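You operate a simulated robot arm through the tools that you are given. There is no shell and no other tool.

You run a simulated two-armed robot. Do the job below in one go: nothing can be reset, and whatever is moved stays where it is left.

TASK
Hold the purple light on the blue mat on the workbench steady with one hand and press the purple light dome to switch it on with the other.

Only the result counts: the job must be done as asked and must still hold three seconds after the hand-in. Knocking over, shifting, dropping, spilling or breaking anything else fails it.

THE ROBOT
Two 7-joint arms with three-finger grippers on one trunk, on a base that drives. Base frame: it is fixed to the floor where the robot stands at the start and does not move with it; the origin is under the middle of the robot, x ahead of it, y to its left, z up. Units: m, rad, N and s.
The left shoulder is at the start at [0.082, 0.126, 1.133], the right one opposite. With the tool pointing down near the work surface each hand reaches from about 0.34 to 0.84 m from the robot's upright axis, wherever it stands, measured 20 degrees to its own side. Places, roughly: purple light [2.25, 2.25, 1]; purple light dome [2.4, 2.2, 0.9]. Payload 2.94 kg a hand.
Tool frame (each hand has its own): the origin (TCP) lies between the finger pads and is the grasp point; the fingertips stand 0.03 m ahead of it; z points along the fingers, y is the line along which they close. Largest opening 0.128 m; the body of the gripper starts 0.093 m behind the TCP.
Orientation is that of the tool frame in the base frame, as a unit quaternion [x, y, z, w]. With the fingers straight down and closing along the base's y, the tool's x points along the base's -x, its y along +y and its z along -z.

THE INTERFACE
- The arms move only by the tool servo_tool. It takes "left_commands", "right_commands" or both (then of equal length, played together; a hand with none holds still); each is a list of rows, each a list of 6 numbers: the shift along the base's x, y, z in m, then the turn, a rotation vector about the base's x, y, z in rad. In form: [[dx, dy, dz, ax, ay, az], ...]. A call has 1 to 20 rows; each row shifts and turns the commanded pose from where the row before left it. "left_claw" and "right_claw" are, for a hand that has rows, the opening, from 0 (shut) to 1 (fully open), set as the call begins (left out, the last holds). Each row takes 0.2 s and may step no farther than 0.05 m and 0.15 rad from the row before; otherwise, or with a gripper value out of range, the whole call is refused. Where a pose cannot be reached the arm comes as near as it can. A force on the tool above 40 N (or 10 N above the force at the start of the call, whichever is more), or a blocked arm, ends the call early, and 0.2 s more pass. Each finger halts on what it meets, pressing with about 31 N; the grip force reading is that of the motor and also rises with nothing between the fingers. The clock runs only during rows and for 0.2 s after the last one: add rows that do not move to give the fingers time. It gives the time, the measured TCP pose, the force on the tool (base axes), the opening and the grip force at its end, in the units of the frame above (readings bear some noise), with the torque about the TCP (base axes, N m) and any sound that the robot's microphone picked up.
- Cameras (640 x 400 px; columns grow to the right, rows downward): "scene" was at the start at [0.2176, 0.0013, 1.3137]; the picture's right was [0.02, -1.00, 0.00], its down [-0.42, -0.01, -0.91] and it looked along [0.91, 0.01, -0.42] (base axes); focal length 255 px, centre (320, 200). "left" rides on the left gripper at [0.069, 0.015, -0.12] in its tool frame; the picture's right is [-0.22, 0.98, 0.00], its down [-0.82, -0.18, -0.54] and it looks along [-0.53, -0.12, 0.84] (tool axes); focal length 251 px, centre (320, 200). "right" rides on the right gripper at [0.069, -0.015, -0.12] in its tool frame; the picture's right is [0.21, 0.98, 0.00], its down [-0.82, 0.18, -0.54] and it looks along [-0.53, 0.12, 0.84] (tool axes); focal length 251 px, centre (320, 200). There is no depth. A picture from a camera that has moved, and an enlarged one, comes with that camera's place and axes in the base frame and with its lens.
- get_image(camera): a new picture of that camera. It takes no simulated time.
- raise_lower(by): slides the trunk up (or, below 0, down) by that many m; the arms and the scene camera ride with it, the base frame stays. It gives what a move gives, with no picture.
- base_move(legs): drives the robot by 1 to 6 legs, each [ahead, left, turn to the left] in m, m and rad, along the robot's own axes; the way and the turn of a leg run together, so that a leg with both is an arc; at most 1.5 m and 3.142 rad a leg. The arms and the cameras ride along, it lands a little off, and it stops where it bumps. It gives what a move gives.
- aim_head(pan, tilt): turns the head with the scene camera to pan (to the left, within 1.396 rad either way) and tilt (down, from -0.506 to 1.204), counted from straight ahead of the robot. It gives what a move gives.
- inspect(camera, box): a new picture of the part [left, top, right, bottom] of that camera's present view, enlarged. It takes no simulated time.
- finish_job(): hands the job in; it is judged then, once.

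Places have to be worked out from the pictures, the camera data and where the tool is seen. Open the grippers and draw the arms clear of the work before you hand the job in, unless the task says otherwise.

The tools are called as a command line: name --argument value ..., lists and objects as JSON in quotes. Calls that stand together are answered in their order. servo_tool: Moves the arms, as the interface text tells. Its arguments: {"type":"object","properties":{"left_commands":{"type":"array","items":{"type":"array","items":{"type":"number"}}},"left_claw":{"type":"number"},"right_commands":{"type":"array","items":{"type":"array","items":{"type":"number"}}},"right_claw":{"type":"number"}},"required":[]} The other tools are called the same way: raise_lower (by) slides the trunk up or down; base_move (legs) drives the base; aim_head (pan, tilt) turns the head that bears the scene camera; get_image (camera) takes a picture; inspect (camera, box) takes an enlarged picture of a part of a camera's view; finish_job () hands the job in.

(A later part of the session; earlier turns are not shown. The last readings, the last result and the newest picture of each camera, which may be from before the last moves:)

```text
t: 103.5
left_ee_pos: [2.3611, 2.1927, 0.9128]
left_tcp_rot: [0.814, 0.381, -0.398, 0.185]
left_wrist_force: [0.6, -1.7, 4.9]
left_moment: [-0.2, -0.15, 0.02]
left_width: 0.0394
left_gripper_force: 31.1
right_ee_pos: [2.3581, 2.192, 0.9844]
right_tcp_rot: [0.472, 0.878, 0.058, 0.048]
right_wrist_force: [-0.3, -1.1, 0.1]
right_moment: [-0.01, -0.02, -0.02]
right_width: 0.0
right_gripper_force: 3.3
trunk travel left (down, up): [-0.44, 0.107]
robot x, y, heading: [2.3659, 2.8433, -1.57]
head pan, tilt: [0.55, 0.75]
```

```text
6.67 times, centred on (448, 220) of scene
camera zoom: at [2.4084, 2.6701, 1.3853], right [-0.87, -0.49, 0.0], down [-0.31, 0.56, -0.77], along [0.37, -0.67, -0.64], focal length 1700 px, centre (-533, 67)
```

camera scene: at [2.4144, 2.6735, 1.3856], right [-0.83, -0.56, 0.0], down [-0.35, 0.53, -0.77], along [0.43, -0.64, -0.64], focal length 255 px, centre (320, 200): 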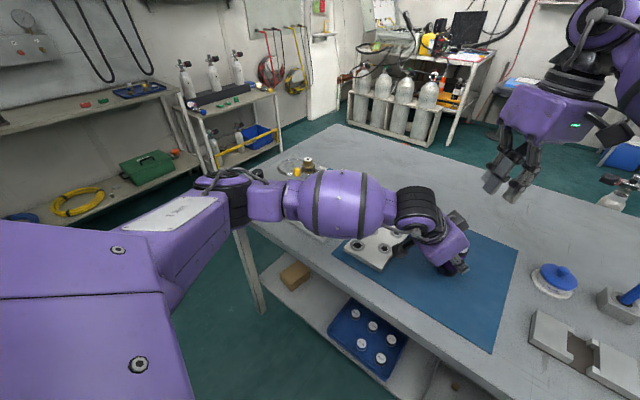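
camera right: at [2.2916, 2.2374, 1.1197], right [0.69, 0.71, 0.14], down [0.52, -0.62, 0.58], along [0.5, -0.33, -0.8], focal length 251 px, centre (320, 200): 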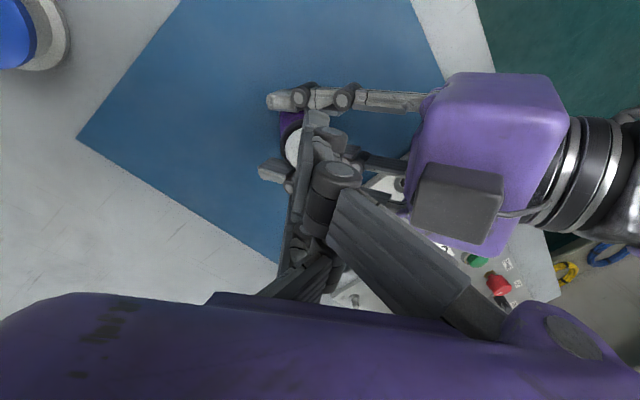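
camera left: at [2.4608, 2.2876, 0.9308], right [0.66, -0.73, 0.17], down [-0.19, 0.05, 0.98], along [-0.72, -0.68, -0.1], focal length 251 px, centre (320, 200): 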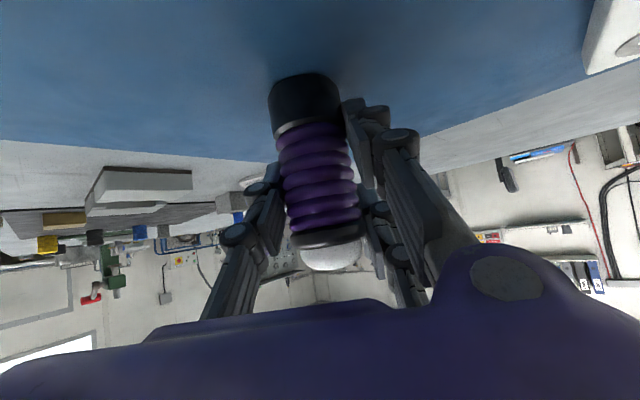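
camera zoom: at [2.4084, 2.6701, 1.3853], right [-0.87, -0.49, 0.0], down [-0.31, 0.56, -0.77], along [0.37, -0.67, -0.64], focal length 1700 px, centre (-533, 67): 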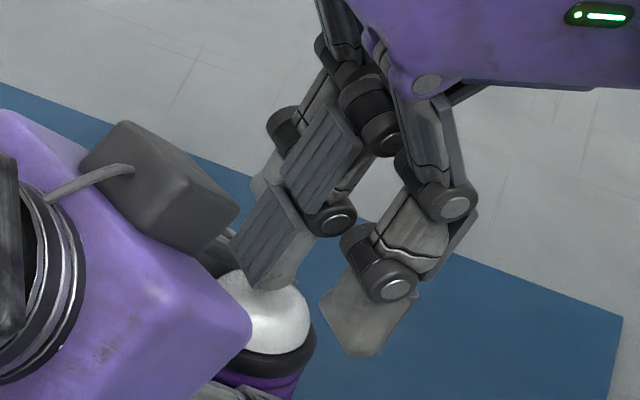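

Still no contact (force ≈0.1 N); the central prong's tip is still a few millimetres above the dome. I'll continue down slowly.

servo_tool --right_commands '[[0, 0, -0.002, 0, 0, 0], [0, 0, -0.002, 0, 0, 0], [0, 0, -0.002, 0, 0, 0], [0, 0, 0, 0, 0, 0]]'

inspect --camera "left" --box '[220, 200, 420, 325]'

inspect --camera "scene" --box '[400, 190, 496, 250]'

```text
t: 104.5
left_ee_pos: [2.3626, 2.1925, 0.9107]
left_tcp_rot: [0.814, 0.381, -0.398, 0.184]
left_wrist_force: [1.1, -1.2, 5.1]
left_moment: [-0.2, -0.16, 0.0]
left_width: 0.0394
left_gripper_force: 30.9
right_ee_pos: [2.3584, 2.1927, 0.9791]
right_tcp_rot: [0.473, 0.878, 0.059, 0.048]
right_wrist_force: [-0.5, 0.5, -0.5]
right_moment: [0.03, 0.03, 0.01]
right_width: 0.0001
right_gripper_force: 3.1
trunk travel left (down, up): [-0.44, 0.107]
robot x, y, heading: [2.367, 2.839, -1.573]
head pan, tilt: [0.55, 0.75]
```

```text
3.20 times, centred on (320, 262) of left
camera zoom: at [2.4609, 2.2879, 0.9308], right [0.66, -0.73, 0.17], down [-0.19, 0.05, 0.98], along [-0.72, -0.68, -0.1], focal length 805 px, centre (320, 0)
```

zoom: 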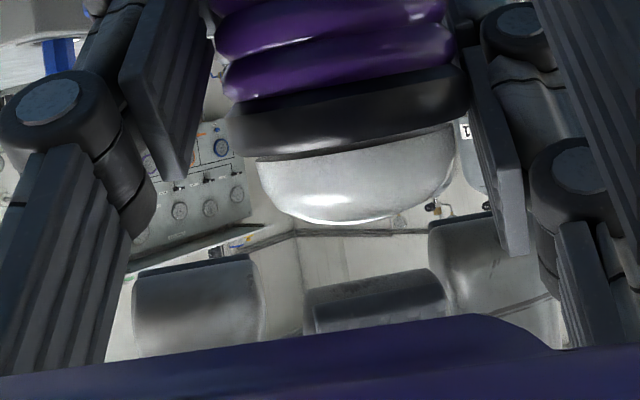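

```text
6.67 times, centred on (448, 220) of scene
camera zoom: at [2.4085, 2.6702, 1.3852], right [-0.87, -0.49, 0.0], down [-0.31, 0.56, -0.77], along [0.37, -0.67, -0.64], focal length 1700 px, centre (-533, 67)
```

zoom: 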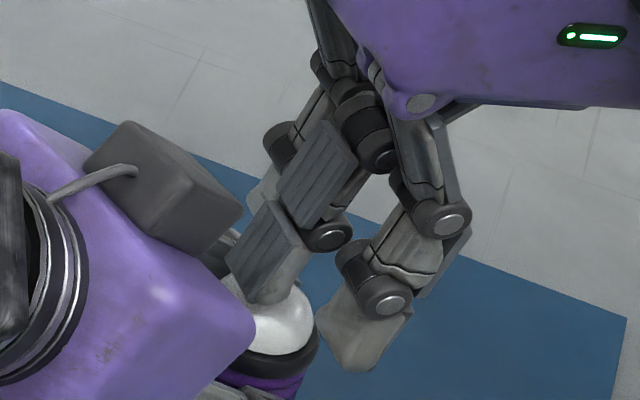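

The outermost prong would run into the left-hand pads before the central one reaches the dome, so I'll use that lower, exposed outer prong to press instead. I'll raise the hand and shift it so that prong is above the dome.

servo_tool --right_commands '[[0, 0, 0.015, 0, 0, 0], [0, 0, 0.015, 0, 0, 0], [0.012, -0.009, 0, 0, 0, 0], [0.0125, -0.009, 0, 0, 0, 0], [0, 0, -0.01, 0, 0, 0], [0, 0, 0, 0, 0, 0]]'

get_image --camera "left"

inspect --camera "scene" --box '[400, 180, 512, 250]'

inspect --camera "right" --box '[240, 60, 440, 185]'

```text
t: 105.9
left_ee_pos: [2.3619, 2.1922, 0.9115]
left_tcp_rot: [0.814, 0.381, -0.397, 0.185]
left_wrist_force: [1.1, -1.0, 5.5]
left_moment: [-0.14, -0.16, -0.04]
left_width: 0.0395
left_gripper_force: 30.9
right_ee_pos: [2.3807, 2.1747, 0.9986]
right_tcp_rot: [0.473, 0.878, 0.059, 0.048]
right_wrist_force: [-0.3, 0.1, 0.0]
right_moment: [-0.04, -0.01, 0.04]
right_width: 0.0
right_gripper_force: 3.0
trunk travel left (down, up): [-0.44, 0.107]
robot x, y, heading: [2.3662, 2.8411, -1.578]
head pan, tilt: [0.55, 0.75]
```

```text
taken
camera left: at [2.4609, 2.288, 0.9308], right [0.66, -0.73, 0.17], down [-0.19, 0.05, 0.98], along [-0.72, -0.68, -0.1], focal length 251 px, centre (320, 200)
```

left: 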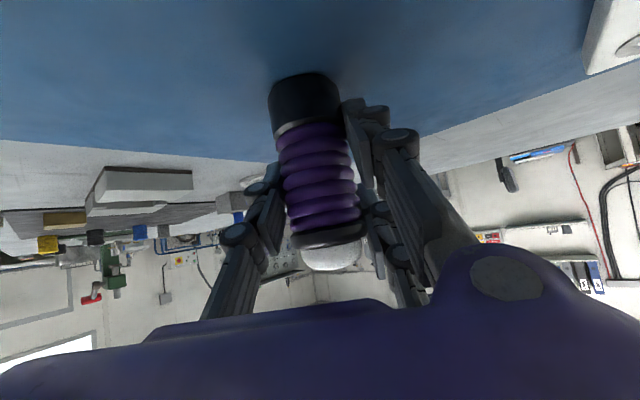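

```text
5.71 times, centred on (456, 215) of scene
camera zoom: at [2.4088, 2.6704, 1.3852], right [-0.87, -0.49, 0.0], down [-0.31, 0.56, -0.77], along [0.38, -0.67, -0.64], focal length 1457 px, centre (-457, 114)
```

zoom: 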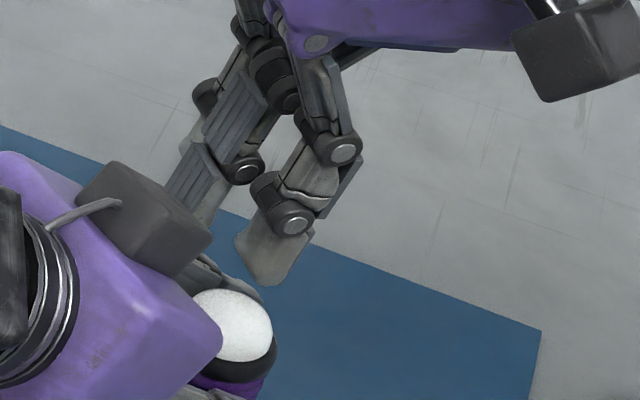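

```text
3.20 times, centred on (340, 122) of right
camera zoom: at [2.314, 2.2176, 1.114], right [0.69, 0.71, 0.14], down [0.52, -0.62, 0.58], along [0.5, -0.33, -0.8], focal length 805 px, centre (256, 448)
```

zoom: 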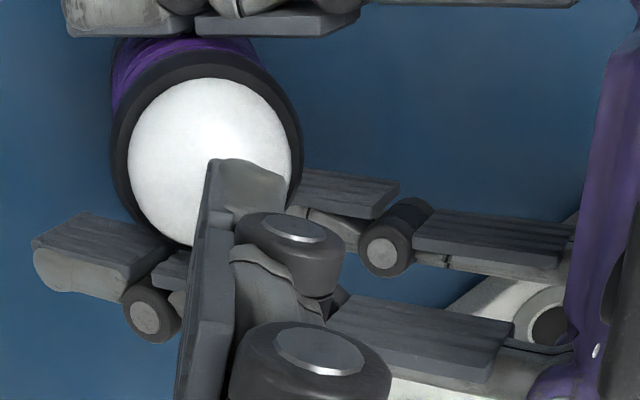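

The outer prong now appears over the dome, about 2 cm above it. I'll lower 1 cm and check alignment from the left camera.

servo_tool --right_commands '[[0, 0, -0.004, 0, 0, 0], [0, 0, -0.004, 0, 0, 0], [0, 0, -0.004, 0, 0, 0], [0, 0, 0, 0, 0, 0]]'

inspect --camera "left" --box '[220, 200, 420, 325]'

inspect --camera "scene" --box '[416, 200, 480, 240]'

inspect --camera "right" --box '[260, 70, 388, 150]'

```text
t: 106.9
left_ee_pos: [2.3618, 2.1928, 0.9122]
left_tcp_rot: [0.814, 0.381, -0.397, 0.184]
left_wrist_force: [0.4, -1.4, 5.9]
left_moment: [-0.17, -0.16, -0.01]
left_width: 0.0394
left_gripper_force: 31.0
right_ee_pos: [2.3822, 2.1748, 0.9866]
right_tcp_rot: [0.473, 0.878, 0.059, 0.047]
right_wrist_force: [0.3, 0.0, 0.6]
right_moment: [0.01, 0.03, 0.02]
right_width: 0.0002
right_gripper_force: 3.4
trunk travel left (down, up): [-0.44, 0.107]
robot x, y, heading: [2.3654, 2.8427, -1.569]
head pan, tilt: [0.55, 0.75]
```

```text
3.20 times, centred on (320, 262) of left
camera zoom: at [2.4609, 2.288, 0.9308], right [0.66, -0.73, 0.17], down [-0.19, 0.05, 0.98], along [-0.72, -0.68, -0.1], focal length 805 px, centre (320, 0)
```

zoom: 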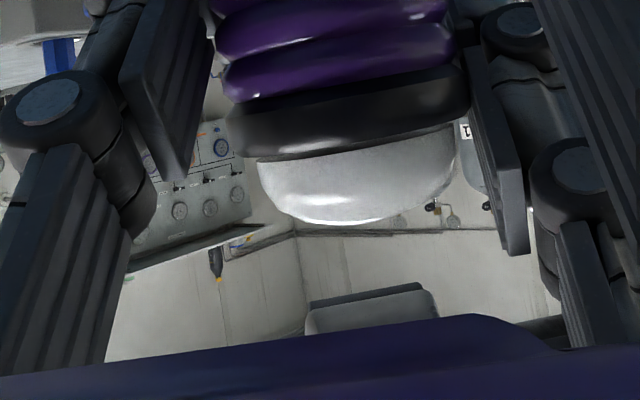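

```text
10.00 times, centred on (448, 220) of scene
camera zoom: at [2.4089, 2.6705, 1.3852], right [-0.87, -0.49, 0.0], down [-0.32, 0.56, -0.77], along [0.38, -0.67, -0.64], focal length 2549 px, centre (-960, 0)
```

zoom: 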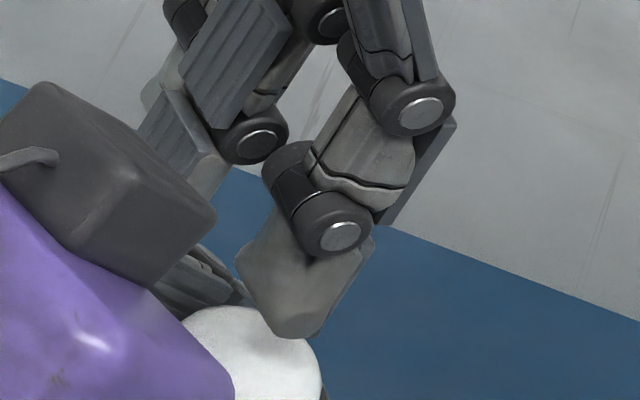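

```text
5.00 times, centred on (324, 110) of right
camera zoom: at [2.3146, 2.2183, 1.1023], right [0.69, 0.71, 0.14], down [0.52, -0.62, 0.58], along [0.5, -0.33, -0.8], focal length 1257 px, centre (300, 650)
```

zoom: 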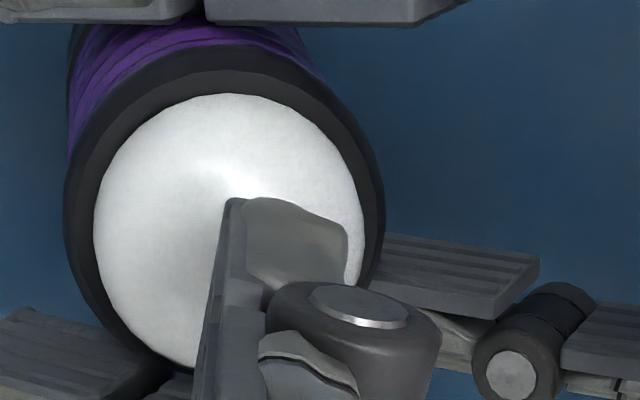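

The left camera shows the prong nearly centred over the dome (≈2 mm off) with about 1 cm gap. I'll lower in 2 mm steps and watch the force.

servo_tool --right_commands '[[0.0005, 0.001, -0.002, 0, 0, 0], [0.0005, 0.001, -0.002, 0, 0, 0], [0, 0, -0.002, 0, 0, 0], [0, 0, -0.002, 0, 0, 0]]'

inspect --camera "left" --box '[220, 200, 420, 325]'

inspect --camera "scene" --box '[416, 200, 480, 240]'

```text
t: 108.1
left_ee_pos: [2.3627, 2.195, 0.9081]
left_tcp_rot: [0.815, 0.382, -0.396, 0.182]
left_wrist_force: [3.7, 0.5, 3.6]
left_moment: [0.23, 0.44, -0.01]
left_width: 0.0394
left_gripper_force: 31.2
right_ee_pos: [2.381, 2.1763, 0.9833]
right_tcp_rot: [0.475, 0.877, 0.054, 0.049]
right_wrist_force: [-4.4, 2.7, 7.8]
right_moment: [0.17, -0.05, 0.07]
right_width: 0.0
right_gripper_force: 2.7
trunk travel left (down, up): [-0.44, 0.107]
robot x, y, heading: [2.3633, 2.8409, -1.57]
head pan, tilt: [0.55, 0.75]
stopped in row 4 (right hand): the force on the tool passed its limit at 41 N (the readings are from after the stop); the commanded pose is now the measured one
```

```text
3.20 times, centred on (320, 262) of left
camera zoom: at [2.4617, 2.2896, 0.929], right [0.66, -0.73, 0.16], down [-0.19, 0.05, 0.98], along [-0.72, -0.68, -0.11], focal length 805 px, centre (320, 0)
```

zoom: 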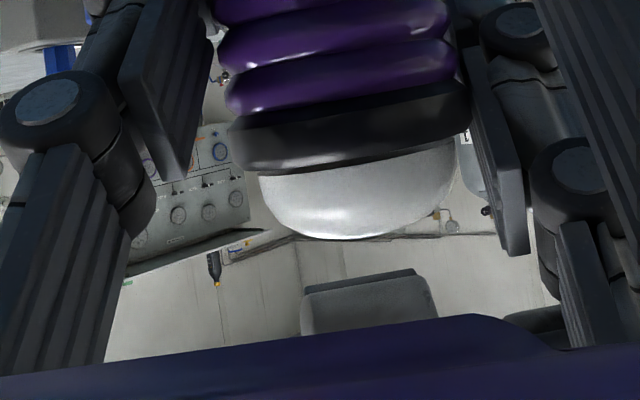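

```text
10.00 times, centred on (448, 220) of scene
camera zoom: at [2.4087, 2.6714, 1.3849], right [-0.87, -0.49, 0.0], down [-0.32, 0.56, -0.77], along [0.38, -0.67, -0.64], focal length 2549 px, centre (-960, 0)
```

zoom: 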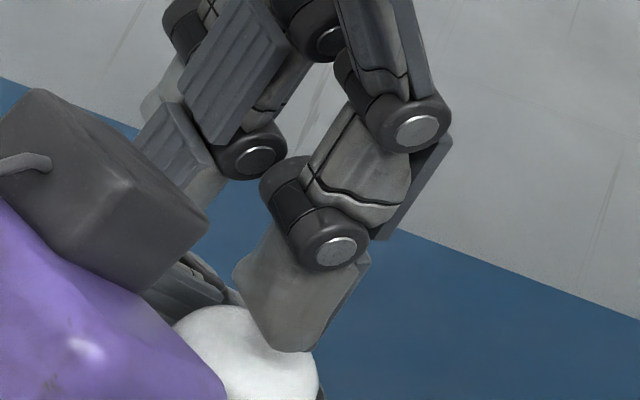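

Contact registered at 41 N, but the pictures show the prong still above the dome while the left hand was nudged down: a right-hand link touched the box on the left hand. I'll back the right hand off upward and to the right before replanning.

servo_tool --right_commands '[[0, -0.002, 0.02, 0, 0, 0], [-0.01, -0.002, 0.03, 0, 0, 0], [-0.03, 0, 0.03, 0, 0, 0], [-0.03, 0, 0.02, 0, 0, 0], [-0.03, 0, 0, 0, 0, 0]]'

get_image --camera "right"

get_image --camera "left"

inspect --camera "scene" --box '[360, 150, 552, 270]'

```text
t: 109.3
left_ee_pos: [2.3636, 2.1953, 0.9091]
left_tcp_rot: [0.815, 0.382, -0.395, 0.183]
left_wrist_force: [0.6, 3.2, 8.4]
left_moment: [0.01, -0.15, 0.05]
left_width: 0.0393
left_gripper_force: 31.3
right_ee_pos: [2.279, 2.1703, 1.0821]
right_tcp_rot: [0.474, 0.877, 0.055, 0.05]
right_wrist_force: [0.6, 0.7, -0.4]
right_moment: [-0.03, 0.01, 0.03]
right_width: 0.0
right_gripper_force: 3.3
trunk travel left (down, up): [-0.44, 0.107]
robot x, y, heading: [2.368, 2.8375, -1.567]
head pan, tilt: [0.55, 0.75]
```

```text
taken
camera right: at [2.212, 2.2144, 1.1964], right [0.69, 0.71, 0.13], down [0.52, -0.62, 0.59], along [0.5, -0.34, -0.8], focal length 251 px, centre (320, 200)
```

right: 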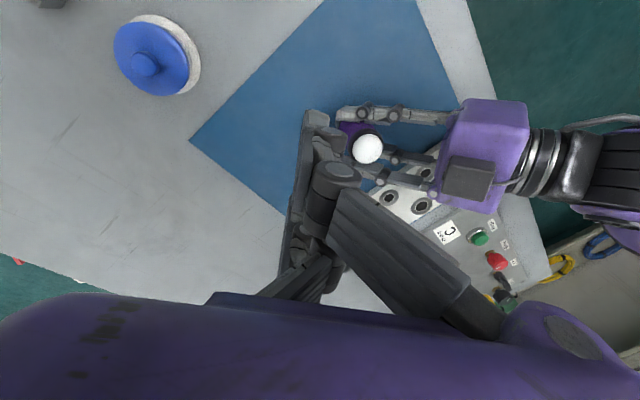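

```text
taken
camera left: at [2.4614, 2.2894, 0.9291], right [0.66, -0.73, 0.17], down [-0.19, 0.05, 0.98], along [-0.72, -0.68, -0.11], focal length 251 px, centre (320, 200)
```

left: 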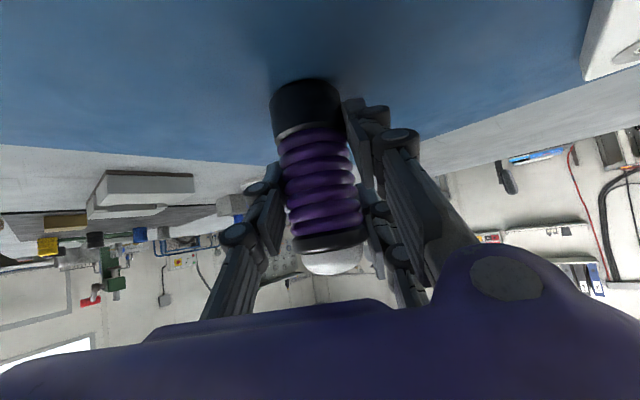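

```text
3.33 times, centred on (456, 210) of scene
camera zoom: at [2.408, 2.6714, 1.3852], right [-0.87, -0.49, 0.0], down [-0.32, 0.56, -0.77], along [0.38, -0.67, -0.64], focal length 850 px, centre (-133, 167)
```

zoom: 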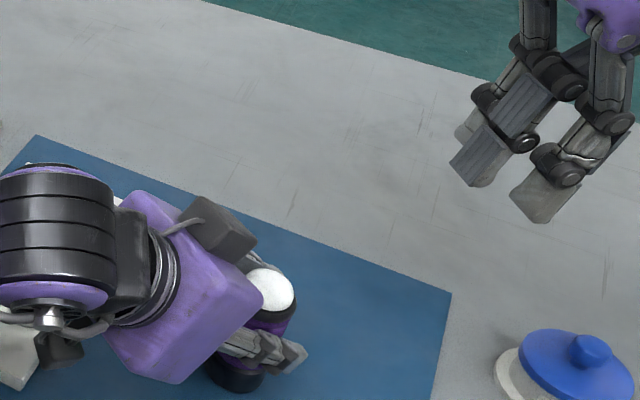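

Both hands are free and the light is still gripped upright. I'll rotate the right hand so its body leans well to the right (tilt ≈40°, yaw ≈70°), which moves its links away from the left hand and leaves the outer prong lowest.

servo_tool --right_commands '[[-0.004, 0.003, 0.0055, -0.0748, -0.0618, 0.0808], [-0.004, 0.003, 0.0055, -0.0748, -0.0618, 0.0808], [-0.004, 0.003, 0.0055, -0.0748, -0.0618, 0.0808], [-0.004, 0.003, 0.0055, -0.0748, -0.0618, 0.0808], [-0.004, 0.003, 0.0055, -0.0748, -0.0618, 0.0808], [-0.004, 0.003, 0.0055, -0.0748, -0.0618, 0.0808], [-0.004, 0.003, 0.0055, -0.0748, -0.0618, 0.0808], [0, 0, 0, 0, 0, 0]]'

get_image --camera "right"

get_image --camera "scene"

```text
t: 111.1
left_ee_pos: [2.3625, 2.194, 0.9093]
left_tcp_rot: [0.815, 0.381, -0.397, 0.182]
left_wrist_force: [-1.1, -0.3, 9.5]
left_moment: [-0.18, -0.1, -0.01]
left_width: 0.0389
left_gripper_force: 30.8
right_ee_pos: [2.2744, 2.1752, 1.091]
right_tcp_rot: [0.413, 0.903, 0.031, 0.113]
right_wrist_force: [-0.7, -0.2, 0.5]
right_moment: [0.0, 0.0, 0.02]
right_width: 0.0
right_gripper_force: 3.0
right hand out of reach, approached as far as the arm can: row 2, 3, 4, 5, 6, 7
trunk travel left (down, up): [-0.44, 0.107]
robot x, y, heading: [2.3646, 2.8373, -1.568]
head pan, tilt: [0.55, 0.75]
```

```text
taken
camera right: at [2.1914, 2.2226, 1.1928], right [0.59, 0.8, 0.11], down [0.53, -0.48, 0.7], along [0.61, -0.35, -0.71], focal length 251 px, centre (320, 200)
```

right: 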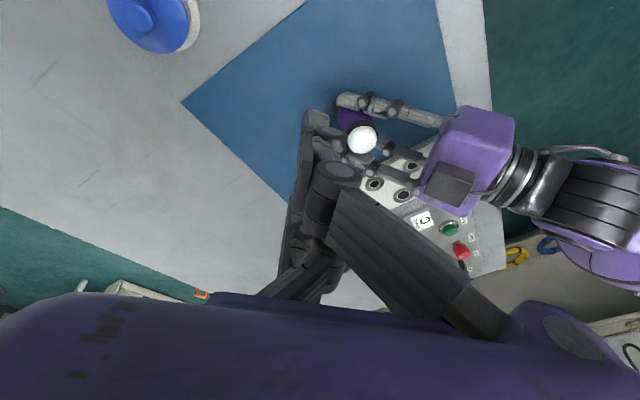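

```text
taken
camera scene: at [2.4089, 2.6712, 1.3851], right [-0.87, -0.5, 0.0], down [-0.32, 0.56, -0.77], along [0.38, -0.67, -0.64], focal length 255 px, centre (320, 200)
```

scene: 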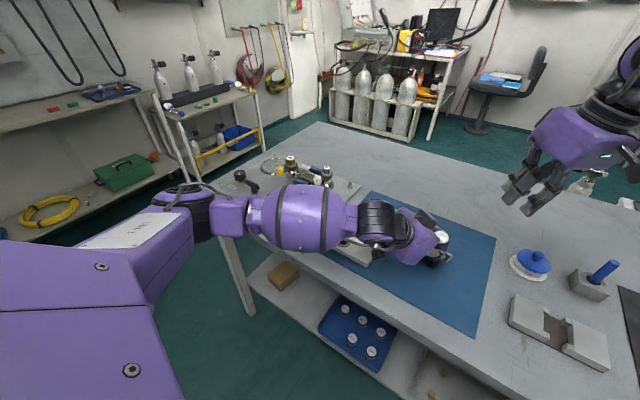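

That orientation isn't reachable from this arm posture. I'll bring the right hand back to its starting pose (vertical, no yaw), then repeat the mirrored version of the tilt-then-yaw move that worked for the left hand.

servo_tool --right_commands '[[-0.012, 0.0364, 0.027, 0.017, 0.0298, -0.1014], [-0.012, 0.0364, 0.027, 0.017, 0.0298, -0.1014], [-0.012, 0.0364, 0.027, 0.017, 0.0298, -0.1014], [-0.012, 0.0364, 0.027, 0.017, 0.0298, -0.1014], [-0.012, 0.0364, 0.027, 0.017, 0.0298, -0.1014], [-0.012, 0.0364, 0.027, 0.017, 0.0298, -0.1014], [-0.012, 0.0364, 0.027, 0.017, 0.0298, -0.1014], [0, 0, 0, 0, 0, 0]]'

servo_tool --right_commands '[[0.0087, -0.0131, -0.0175, -0.125, 0, 0], [0.0087, -0.0131, -0.0175, -0.125, 0, 0], [0.0087, -0.0131, -0.0175, -0.125, 0, 0], [0.0087, -0.0131, -0.0175, -0.125, 0, 0], [0.0087, -0.0131, -0.0175, -0.125, 0, 0], [0.004, -0.0131, -0.0175, 0, 0, 0.14], [0.004, -0.0131, -0.0175, 0, 0, 0.14], [0.004, -0.0131, -0.0175, 0, 0, 0.14], [0.004, -0.0131, 0, 0, 0, 0.14], [0, 0, 0, 0, 0, 0]]'

get_image --camera "right"

get_image --camera "scene"

```text
t: 112.9
left_ee_pos: [2.3632, 2.1968, 0.9085]
left_tcp_rot: [0.815, 0.382, -0.396, 0.183]
left_wrist_force: [1.3, 0.9, 12.1]
left_moment: [-0.07, -0.2, 0.01]
left_width: 0.039
left_gripper_force: 31.1
right_ee_pos: [2.1925, 2.4332, 1.2777]
right_tcp_rot: [0.708, 0.707, -0.001, 0.0]
right_wrist_force: [0.1, -0.5, -0.1]
right_moment: [-0.01, 0.03, 0.01]
right_width: 0.0
right_gripper_force: 3.3
trunk travel left (down, up): [-0.44, 0.107]
robot x, y, heading: [2.3682, 2.8374, -1.573]
head pan, tilt: [0.55, 0.75]
```

```text
t: 115.1
left_ee_pos: [2.3631, 2.1947, 0.909]
left_tcp_rot: [0.815, 0.382, -0.395, 0.183]
left_wrist_force: [1.5, 3.4, 10.9]
left_moment: [0.02, -0.25, 0.06]
left_width: 0.0392
left_gripper_force: 31.1
right_ee_pos: [2.25, 2.3109, 1.1392]
right_tcp_rot: [0.46, 0.833, -0.149, 0.27]
right_wrist_force: [-1.5, 0.1, 0.2]
right_moment: [0.03, 0.03, -0.01]
right_width: 0.0
right_gripper_force: 3.8
trunk travel left (down, up): [-0.44, 0.107]
robot x, y, heading: [2.3671, 2.8396, -1.57]
head pan, tilt: [0.55, 0.75]
```

```text
taken
camera right: at [2.1694, 2.4115, 1.1965], right [0.74, 0.67, -0.13], down [0.34, -0.2, 0.92], along [0.59, -0.72, -0.37], focal length 251 px, centre (320, 200)
```

right: 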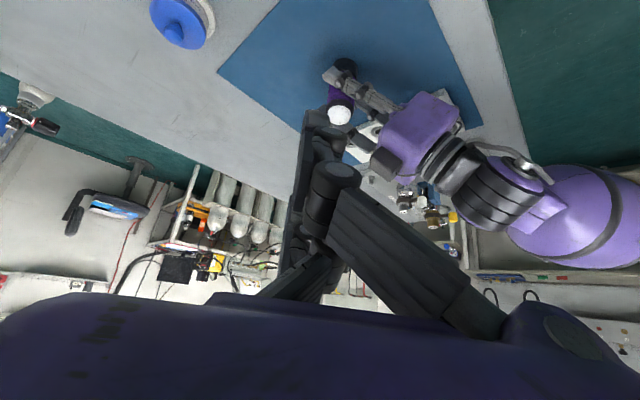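

```text
taken
camera scene: at [2.4096, 2.672, 1.3851], right [-0.87, -0.5, 0.0], down [-0.32, 0.56, -0.77], along [0.38, -0.66, -0.64], focal length 255 px, centre (320, 200)
```

scene: 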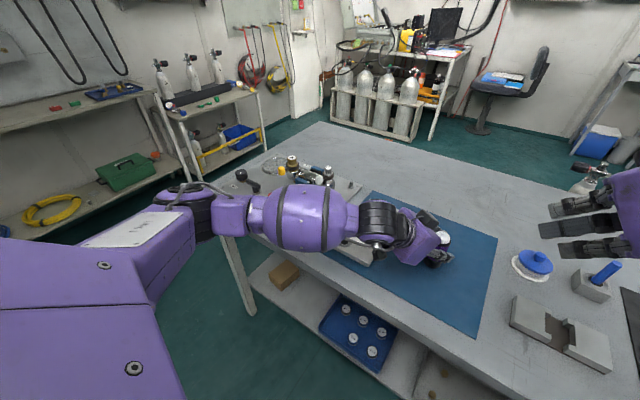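

The mirrored path works (tilt 36°, yaw 32°). Now I'll try adding more yaw in this posture.

servo_tool --right_commands '[[0, -0.012, 0, 0, 0, 0.13], [0, -0.012, 0, 0, 0, 0.13], [0, -0.012, 0, 0, 0, 0.13], [0, -0.012, 0, 0, 0, 0.13], [0, -0.012, 0, 0, 0, 0.13], [0, 0, 0, 0, 0, 0]]'

get_image --camera "right"

```text
t: 116.5
left_ee_pos: [2.364, 2.1937, 0.9081]
left_tcp_rot: [0.815, 0.382, -0.395, 0.182]
left_wrist_force: [0.5, 3.1, 9.6]
left_moment: [-0.02, -0.19, 0.04]
left_width: 0.0392
left_gripper_force: 31.2
right_ee_pos: [2.2505, 2.283, 1.1399]
right_tcp_rot: [0.32, 0.896, -0.104, 0.289]
right_wrist_force: [1.4, -0.6, 0.0]
right_moment: [-0.01, -0.01, 0.0]
right_width: 0.0001
right_gripper_force: 3.2
right hand out of reach, approached as far as the arm can: row 3, 4, 5
trunk travel left (down, up): [-0.44, 0.107]
robot x, y, heading: [2.3649, 2.8431, -1.574]
head pan, tilt: [0.55, 0.75]
```

```text
taken
camera right: at [2.143, 2.351, 1.1968], right [0.48, 0.87, -0.13], down [0.38, -0.08, 0.92], along [0.79, -0.49, -0.37], focal length 251 px, centre (320, 200)
```

right: 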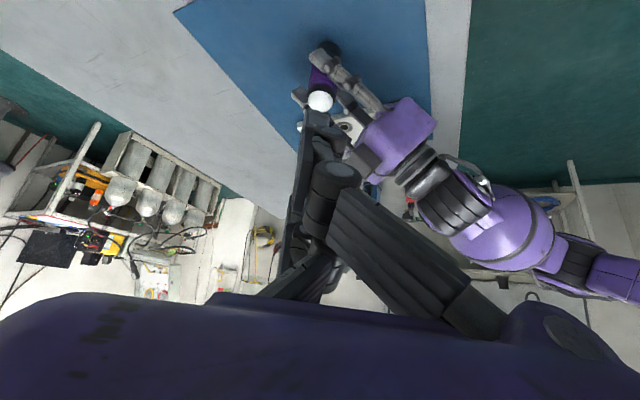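

The right wrist's yaw limit is about 50°, so I'll keep the press near-vertical but open the right gripper and press with one outer prong, which puts the rest of the right hand on the far side. First I'll re-grip with the left hand a bit higher and flatter for more clearance.

servo_tool --left_commands '[[0, 0, 0, 0, 0, 0], [0, 0, 0.003, 0, 0, 0], [0, 0, 0.004, -0.0383, 0.0322, 0], [-0.001, -0.001, 0.003, -0.0383, 0.0322, 0], [0, 0, 0, 0, 0, 0]]' --left_claw 0.55

get_image --camera "left"

inspect --camera "right" --box '[240, 20, 400, 120]'

inspect --camera "scene" --box '[360, 150, 552, 270]'

```text
t: 117.7
left_ee_pos: [2.3631, 2.192, 0.9176]
left_tcp_rot: [0.794, 0.374, -0.435, 0.202]
left_wrist_force: [0.4, 0.5, 0.1]
left_moment: [-0.02, -0.03, -0.02]
left_width: 0.0706
left_gripper_force: 0.1
right_ee_pos: [2.2502, 2.2824, 1.1399]
right_tcp_rot: [0.32, 0.896, -0.103, 0.289]
right_wrist_force: [-0.2, -0.4, -0.2]
right_moment: [0.01, -0.04, 0.01]
right_width: 0.0001
right_gripper_force: 3.4
trunk travel left (down, up): [-0.44, 0.107]
robot x, y, heading: [2.3644, 2.8433, -1.574]
head pan, tilt: [0.55, 0.75]
```

```text
taken
camera left: at [2.4618, 2.289, 0.9251], right [0.68, -0.72, 0.18], down [-0.13, 0.12, 0.98], along [-0.73, -0.69, -0.01], focal length 251 px, centre (320, 200)
```

left: 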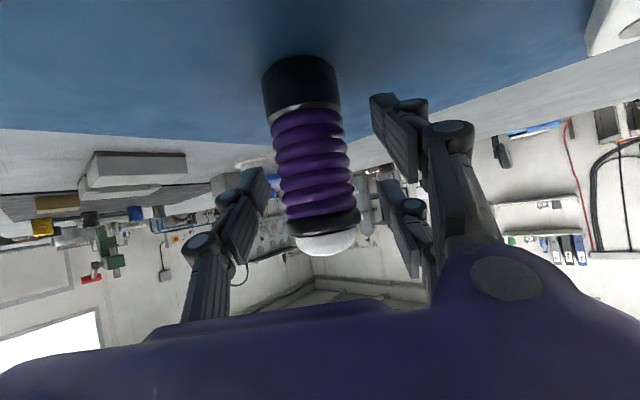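

```text
4.00 times, centred on (320, 70) of right
camera zoom: at [2.1428, 2.3499, 1.1962], right [0.49, 0.87, -0.13], down [0.38, -0.08, 0.92], along [0.79, -0.49, -0.37], focal length 1006 px, centre (320, 720)
```

zoom: 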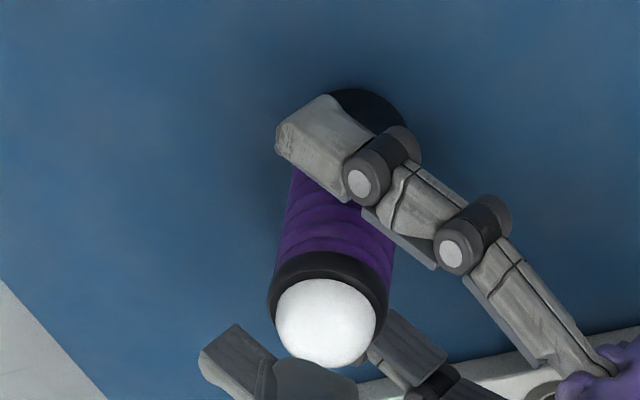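

```text
3.33 times, centred on (456, 210) of scene
camera zoom: at [2.4087, 2.6708, 1.3835], right [-0.87, -0.5, 0.0], down [-0.33, 0.57, -0.76], along [0.38, -0.66, -0.66], focal length 850 px, centre (-133, 167)
```

zoom: 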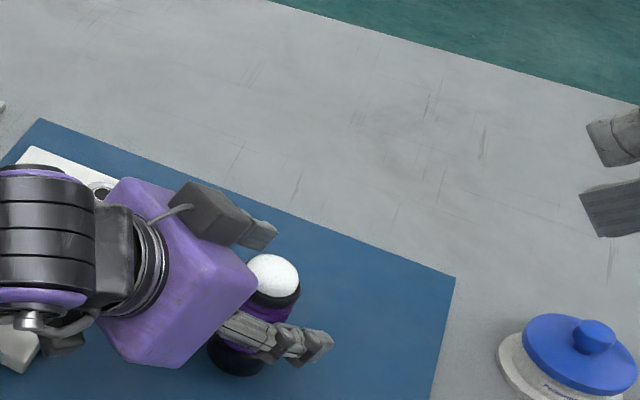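

The left hand is now free of the mat (force ≈0) at 57° tilt, but the light sits ~4 mm off-centre between the pads. I'll shift to centre and then grip.

servo_tool --left_commands '[[-0.003, 0.0025, 0, 0, 0, 0], [0, 0, 0, 0, 0, 0]]' --left_claw 0.45

servo_tool --left_commands '[[0, 0, 0, 0, 0, 0], [0, 0, 0, 0, 0, 0], [0, 0, 0, 0, 0, 0]]' --left_claw 0.0

get_image --camera "left"

inspect --camera "right" --box '[240, 20, 400, 120]'

inspect --camera "scene" --box '[400, 190, 496, 250]'

```text
t: 118.3
left_ee_pos: [2.3603, 2.1957, 0.918]
left_tcp_rot: [0.794, 0.373, -0.436, 0.2]
left_wrist_force: [-0.1, 0.1, -0.5]
left_moment: [0.02, 0.01, 0.03]
left_width: 0.0575
left_gripper_force: 0.1
right_ee_pos: [2.2501, 2.2814, 1.1387]
right_tcp_rot: [0.321, 0.896, -0.104, 0.289]
right_wrist_force: [0.0, 0.1, 0.0]
right_moment: [0.02, -0.01, 0.0]
right_width: 0.0004
right_gripper_force: 3.7
trunk travel left (down, up): [-0.44, 0.107]
robot x, y, heading: [2.3649, 2.8407, -1.575]
head pan, tilt: [0.55, 0.75]
```

```text
t: 119.1
left_ee_pos: [2.36, 2.1961, 0.9165]
left_tcp_rot: [0.794, 0.373, -0.435, 0.201]
left_wrist_force: [2.5, -1.9, 2.3]
left_moment: [-0.16, -0.22, -0.04]
left_width: 0.0389
left_gripper_force: 31.2
right_ee_pos: [2.2507, 2.2816, 1.1396]
right_tcp_rot: [0.321, 0.896, -0.103, 0.289]
right_wrist_force: [-0.4, -0.4, 0.1]
right_moment: [0.01, 0.01, 0.03]
right_width: 0.0001
right_gripper_force: 2.7
trunk travel left (down, up): [-0.44, 0.107]
robot x, y, heading: [2.3632, 2.8405, -1.573]
head pan, tilt: [0.55, 0.75]
```

```text
taken
camera left: at [2.4599, 2.2913, 0.9244], right [0.68, -0.72, 0.18], down [-0.13, 0.12, 0.98], along [-0.73, -0.69, -0.01], focal length 251 px, centre (320, 200)
```

left: 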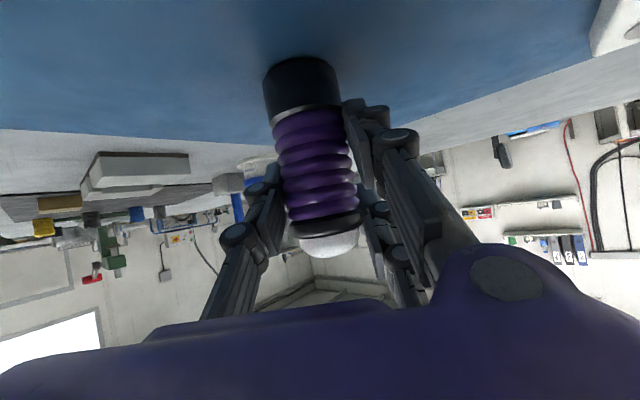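

```text
4.00 times, centred on (320, 70) of right
camera zoom: at [2.1432, 2.3499, 1.1963], right [0.49, 0.87, -0.13], down [0.38, -0.08, 0.92], along [0.79, -0.49, -0.37], focal length 1006 px, centre (320, 720)
```

zoom: 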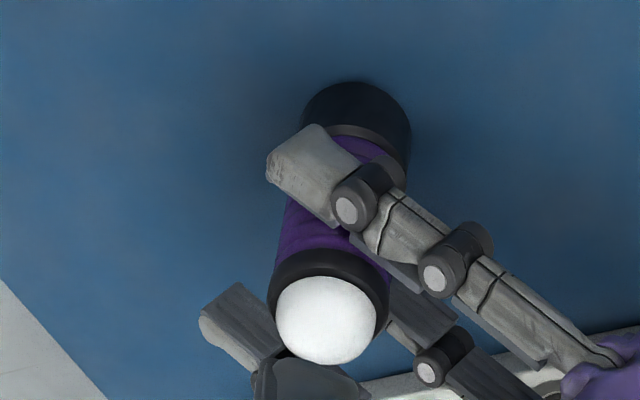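

```text
6.67 times, centred on (448, 220) of scene
camera zoom: at [2.4093, 2.671, 1.3834], right [-0.87, -0.5, 0.0], down [-0.33, 0.57, -0.75], along [0.38, -0.65, -0.66], focal length 1700 px, centre (-533, 67)
```

zoom: 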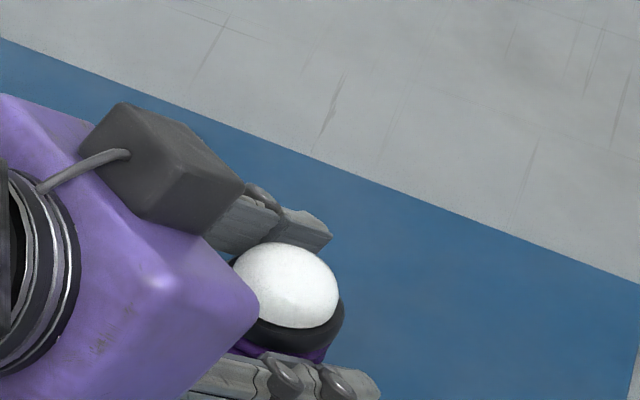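

The light is gripped again with clear space around the dome (≈2.360, 2.196, top ≈0.955). I'll return the right hand to the near-vertical pose on the right side and open its gripper.

servo_tool --right_commands '[[-0.006, -0.016, 0, 0.1078, 0.0587, -0.0493], [-0.006, -0.016, 0, 0.1078, 0.0587, -0.0493], [-0.006, -0.016, 0, 0.1078, 0.0587, -0.0493], [-0.006, -0.016, 0, 0.1078, 0.0587, -0.0493], [-0.006, -0.016, 0, 0.1078, 0.0587, -0.0493], [0, 0, 0, 0, 0, 0], [0, 0, 0, 0, 0, 0]]' --right_claw 1.0

get_image --camera "right"

get_image --camera "scene"

```text
t: 120.7
left_ee_pos: [2.3615, 2.1951, 0.9178]
left_tcp_rot: [0.794, 0.372, -0.435, 0.201]
left_wrist_force: [-1.9, -0.3, 1.0]
left_moment: [-0.05, 0.06, -0.09]
left_width: 0.0393
left_gripper_force: 31.2
right_ee_pos: [2.2197, 2.2017, 1.14]
right_tcp_rot: [0.473, 0.878, 0.058, 0.047]
right_wrist_force: [-0.1, -0.1, 0.2]
right_moment: [-0.04, 0.01, 0.0]
right_width: 0.1279
right_gripper_force: 0.0
trunk travel left (down, up): [-0.44, 0.107]
robot x, y, heading: [2.3679, 2.8391, -1.568]
head pan, tilt: [0.55, 0.75]
```

```text
taken
camera right: at [2.1526, 2.2442, 1.2549], right [0.69, 0.71, 0.14], down [0.52, -0.62, 0.58], along [0.5, -0.33, -0.8], focal length 251 px, centre (320, 200)
```

right: 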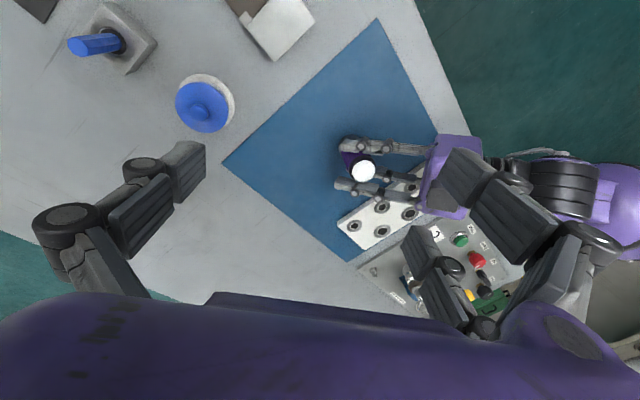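

```text
taken
camera scene: at [2.4091, 2.6712, 1.3834], right [-0.87, -0.5, 0.0], down [-0.33, 0.57, -0.75], along [0.38, -0.65, -0.66], focal length 255 px, centre (320, 200)
```

scene: 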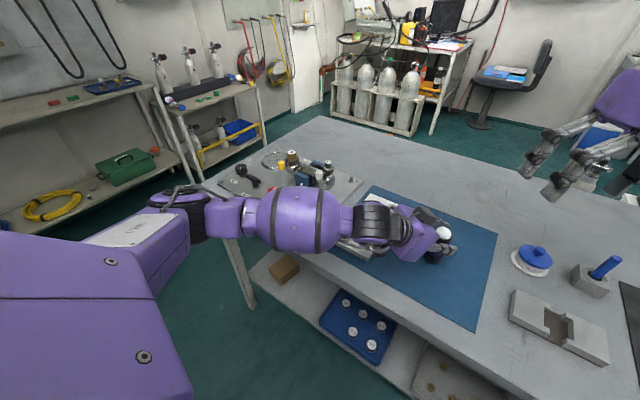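

The gripper is open in the near-vertical pose. I'll move so that the inner outer-prong hovers about 9 cm above the dome, with the rest of the hand on the far right side.

servo_tool --right_commands '[[0.024, -0.0179, -0.02, 0, 0, 0], [0.024, -0.0179, -0.02, 0, 0, 0], [0.024, -0.0179, -0.02, 0, 0, 0], [0.024, -0.0179, -0.02, 0, 0, 0], [0, 0, 0, 0, 0, 0]]'

get_image --camera "right"

get_image --camera "scene"

get_image --camera "left"

```text
t: 121.9
left_ee_pos: [2.3593, 2.195, 0.9178]
left_tcp_rot: [0.794, 0.373, -0.435, 0.202]
left_wrist_force: [0.5, 1.2, 1.7]
left_moment: [0.05, -0.07, 0.03]
left_width: 0.0391
left_gripper_force: 31.1
right_ee_pos: [2.3143, 2.1323, 1.0554]
right_tcp_rot: [0.474, 0.878, 0.058, 0.048]
right_wrist_force: [-0.7, -0.5, 0.3]
right_moment: [0.01, -0.01, 0.02]
right_width: 0.1278
right_gripper_force: 0.0
trunk travel left (down, up): [-0.44, 0.107]
robot x, y, heading: [2.362, 2.8389, -1.572]
head pan, tilt: [0.55, 0.75]
```

```text
taken
camera right: at [2.2481, 2.1748, 1.1714], right [0.69, 0.71, 0.14], down [0.52, -0.62, 0.59], along [0.5, -0.33, -0.8], focal length 251 px, centre (320, 200)
```

right: 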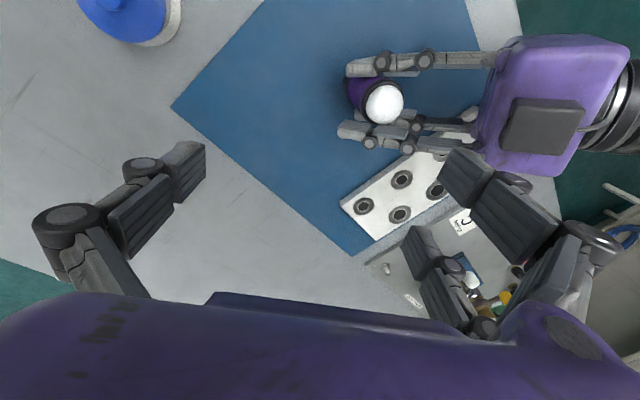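

```text
taken
camera scene: at [2.4086, 2.672, 1.3835], right [-0.86, -0.5, 0.0], down [-0.33, 0.57, -0.75], along [0.38, -0.65, -0.66], focal length 255 px, centre (320, 200)
```

scene: 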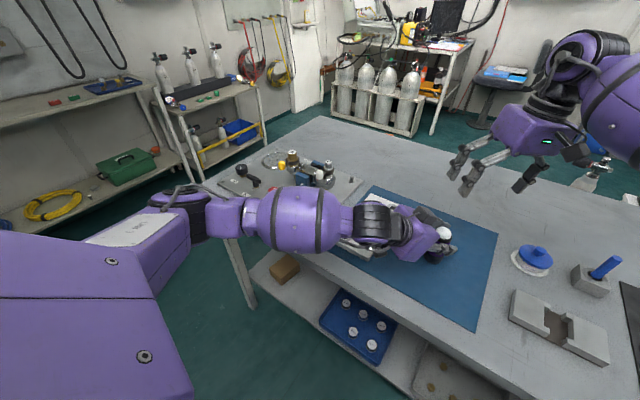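

```text
taken
camera left: at [2.4594, 2.2919, 0.9245], right [0.68, -0.72, 0.18], down [-0.13, 0.12, 0.98], along [-0.73, -0.69, -0.01], focal length 251 px, centre (320, 200)
```

left: 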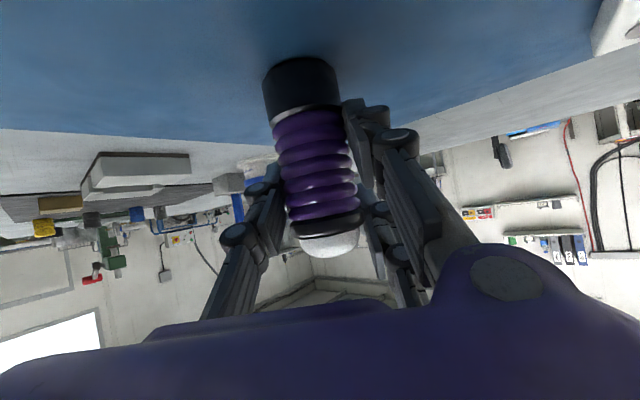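

I'll zoom on the inner prong tip in the right camera to place it accurately relative to the dome.

inspect --camera "right" --box '[340, 70, 540, 195]'

inspect --camera "scene" --box '[400, 130, 560, 230]'

```text
3.20 times, centred on (440, 132) of right
camera zoom: at [2.2481, 2.1748, 1.1714], right [0.69, 0.71, 0.14], down [0.52, -0.62, 0.59], along [0.5, -0.33, -0.8], focal length 805 px, centre (-64, 416)
```

zoom: 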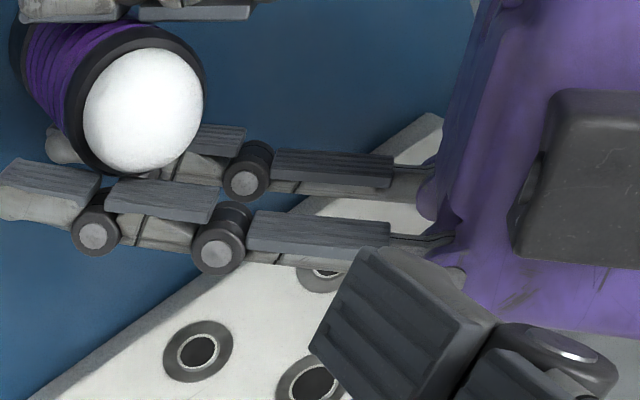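

```text
4.00 times, centred on (480, 180) of scene
camera zoom: at [2.4086, 2.672, 1.3835], right [-0.86, -0.5, 0.0], down [-0.33, 0.57, -0.75], along [0.38, -0.65, -0.66], focal length 1020 px, centre (-320, 280)
```

zoom: 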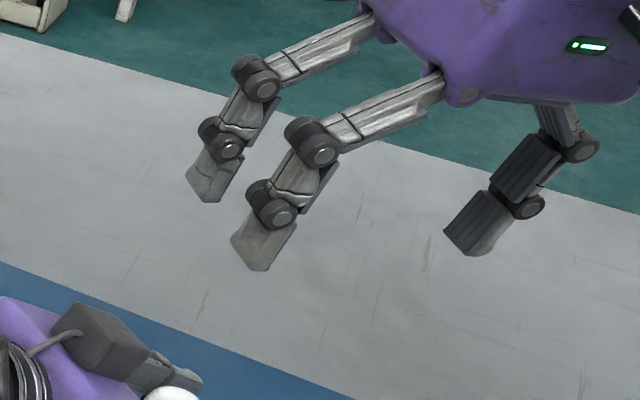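

The inner prong's tip appears to be near (2.353–2.365, 2.194), close to above the dome. I'll lower 6 cm and check the alignment from the left and head cameras.

servo_tool --right_commands '[[0, 0, -0.015, 0, 0, 0], [0, 0, -0.015, 0, 0, 0], [0, 0, -0.015, 0, 0, 0], [0, 0, -0.012, 0, 0, 0], [0, 0, 0, 0, 0, 0]]'

get_image --camera "left"

inspect --camera "scene" --box '[400, 170, 528, 250]'

inspect --camera "right" --box '[340, 70, 540, 195]'

```text
t: 123.1
left_ee_pos: [2.3598, 2.1962, 0.9172]
left_tcp_rot: [0.795, 0.372, -0.435, 0.201]
left_wrist_force: [0.9, 0.7, 3.5]
left_moment: [-0.02, -0.11, 0.0]
left_width: 0.0391
left_gripper_force: 30.7
right_ee_pos: [2.3164, 2.1297, 1.0011]
right_tcp_rot: [0.473, 0.878, 0.057, 0.048]
right_wrist_force: [0.1, -0.6, 0.6]
right_moment: [-0.01, -0.05, 0.0]
right_width: 0.128
right_gripper_force: 0.1
trunk travel left (down, up): [-0.44, 0.107]
robot x, y, heading: [2.3628, 2.8408, -1.57]
head pan, tilt: [0.55, 0.75]
```

```text
taken
camera left: at [2.4596, 2.2918, 0.9244], right [0.68, -0.72, 0.18], down [-0.13, 0.12, 0.98], along [-0.73, -0.69, -0.01], focal length 251 px, centre (320, 200)
```

left: 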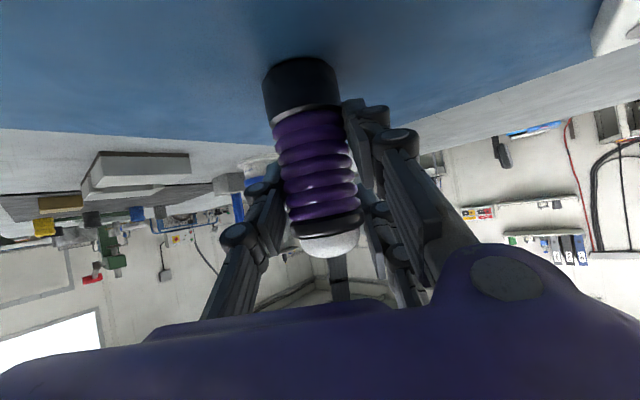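

```text
5.00 times, centred on (464, 210) of scene
camera zoom: at [2.4095, 2.6716, 1.3834], right [-0.86, -0.5, 0.0], down [-0.33, 0.57, -0.75], along [0.38, -0.65, -0.66], focal length 1275 px, centre (-400, 150)
```

zoom: 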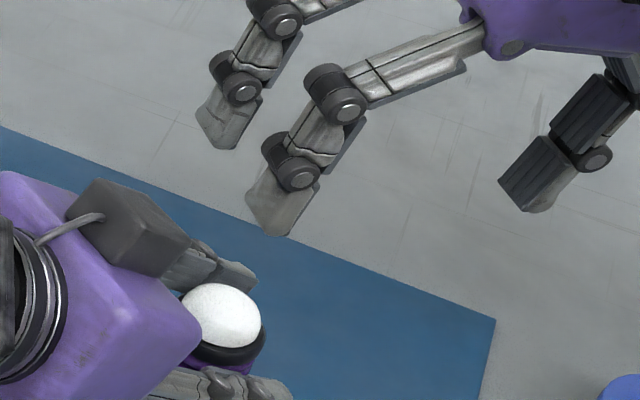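

```text
3.20 times, centred on (440, 132) of right
camera zoom: at [2.2489, 2.1726, 1.1162], right [0.69, 0.71, 0.14], down [0.52, -0.62, 0.58], along [0.5, -0.33, -0.8], focal length 805 px, centre (-64, 416)
```

zoom: 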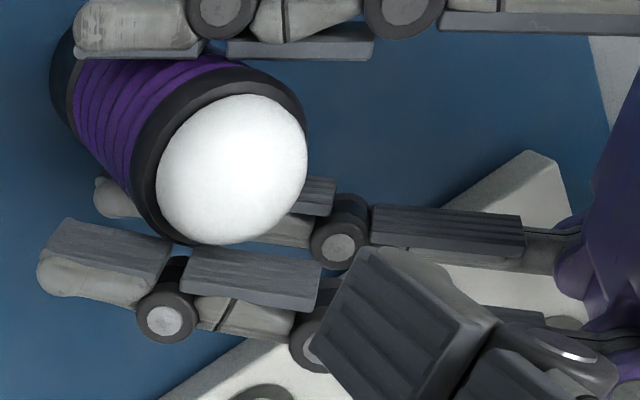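

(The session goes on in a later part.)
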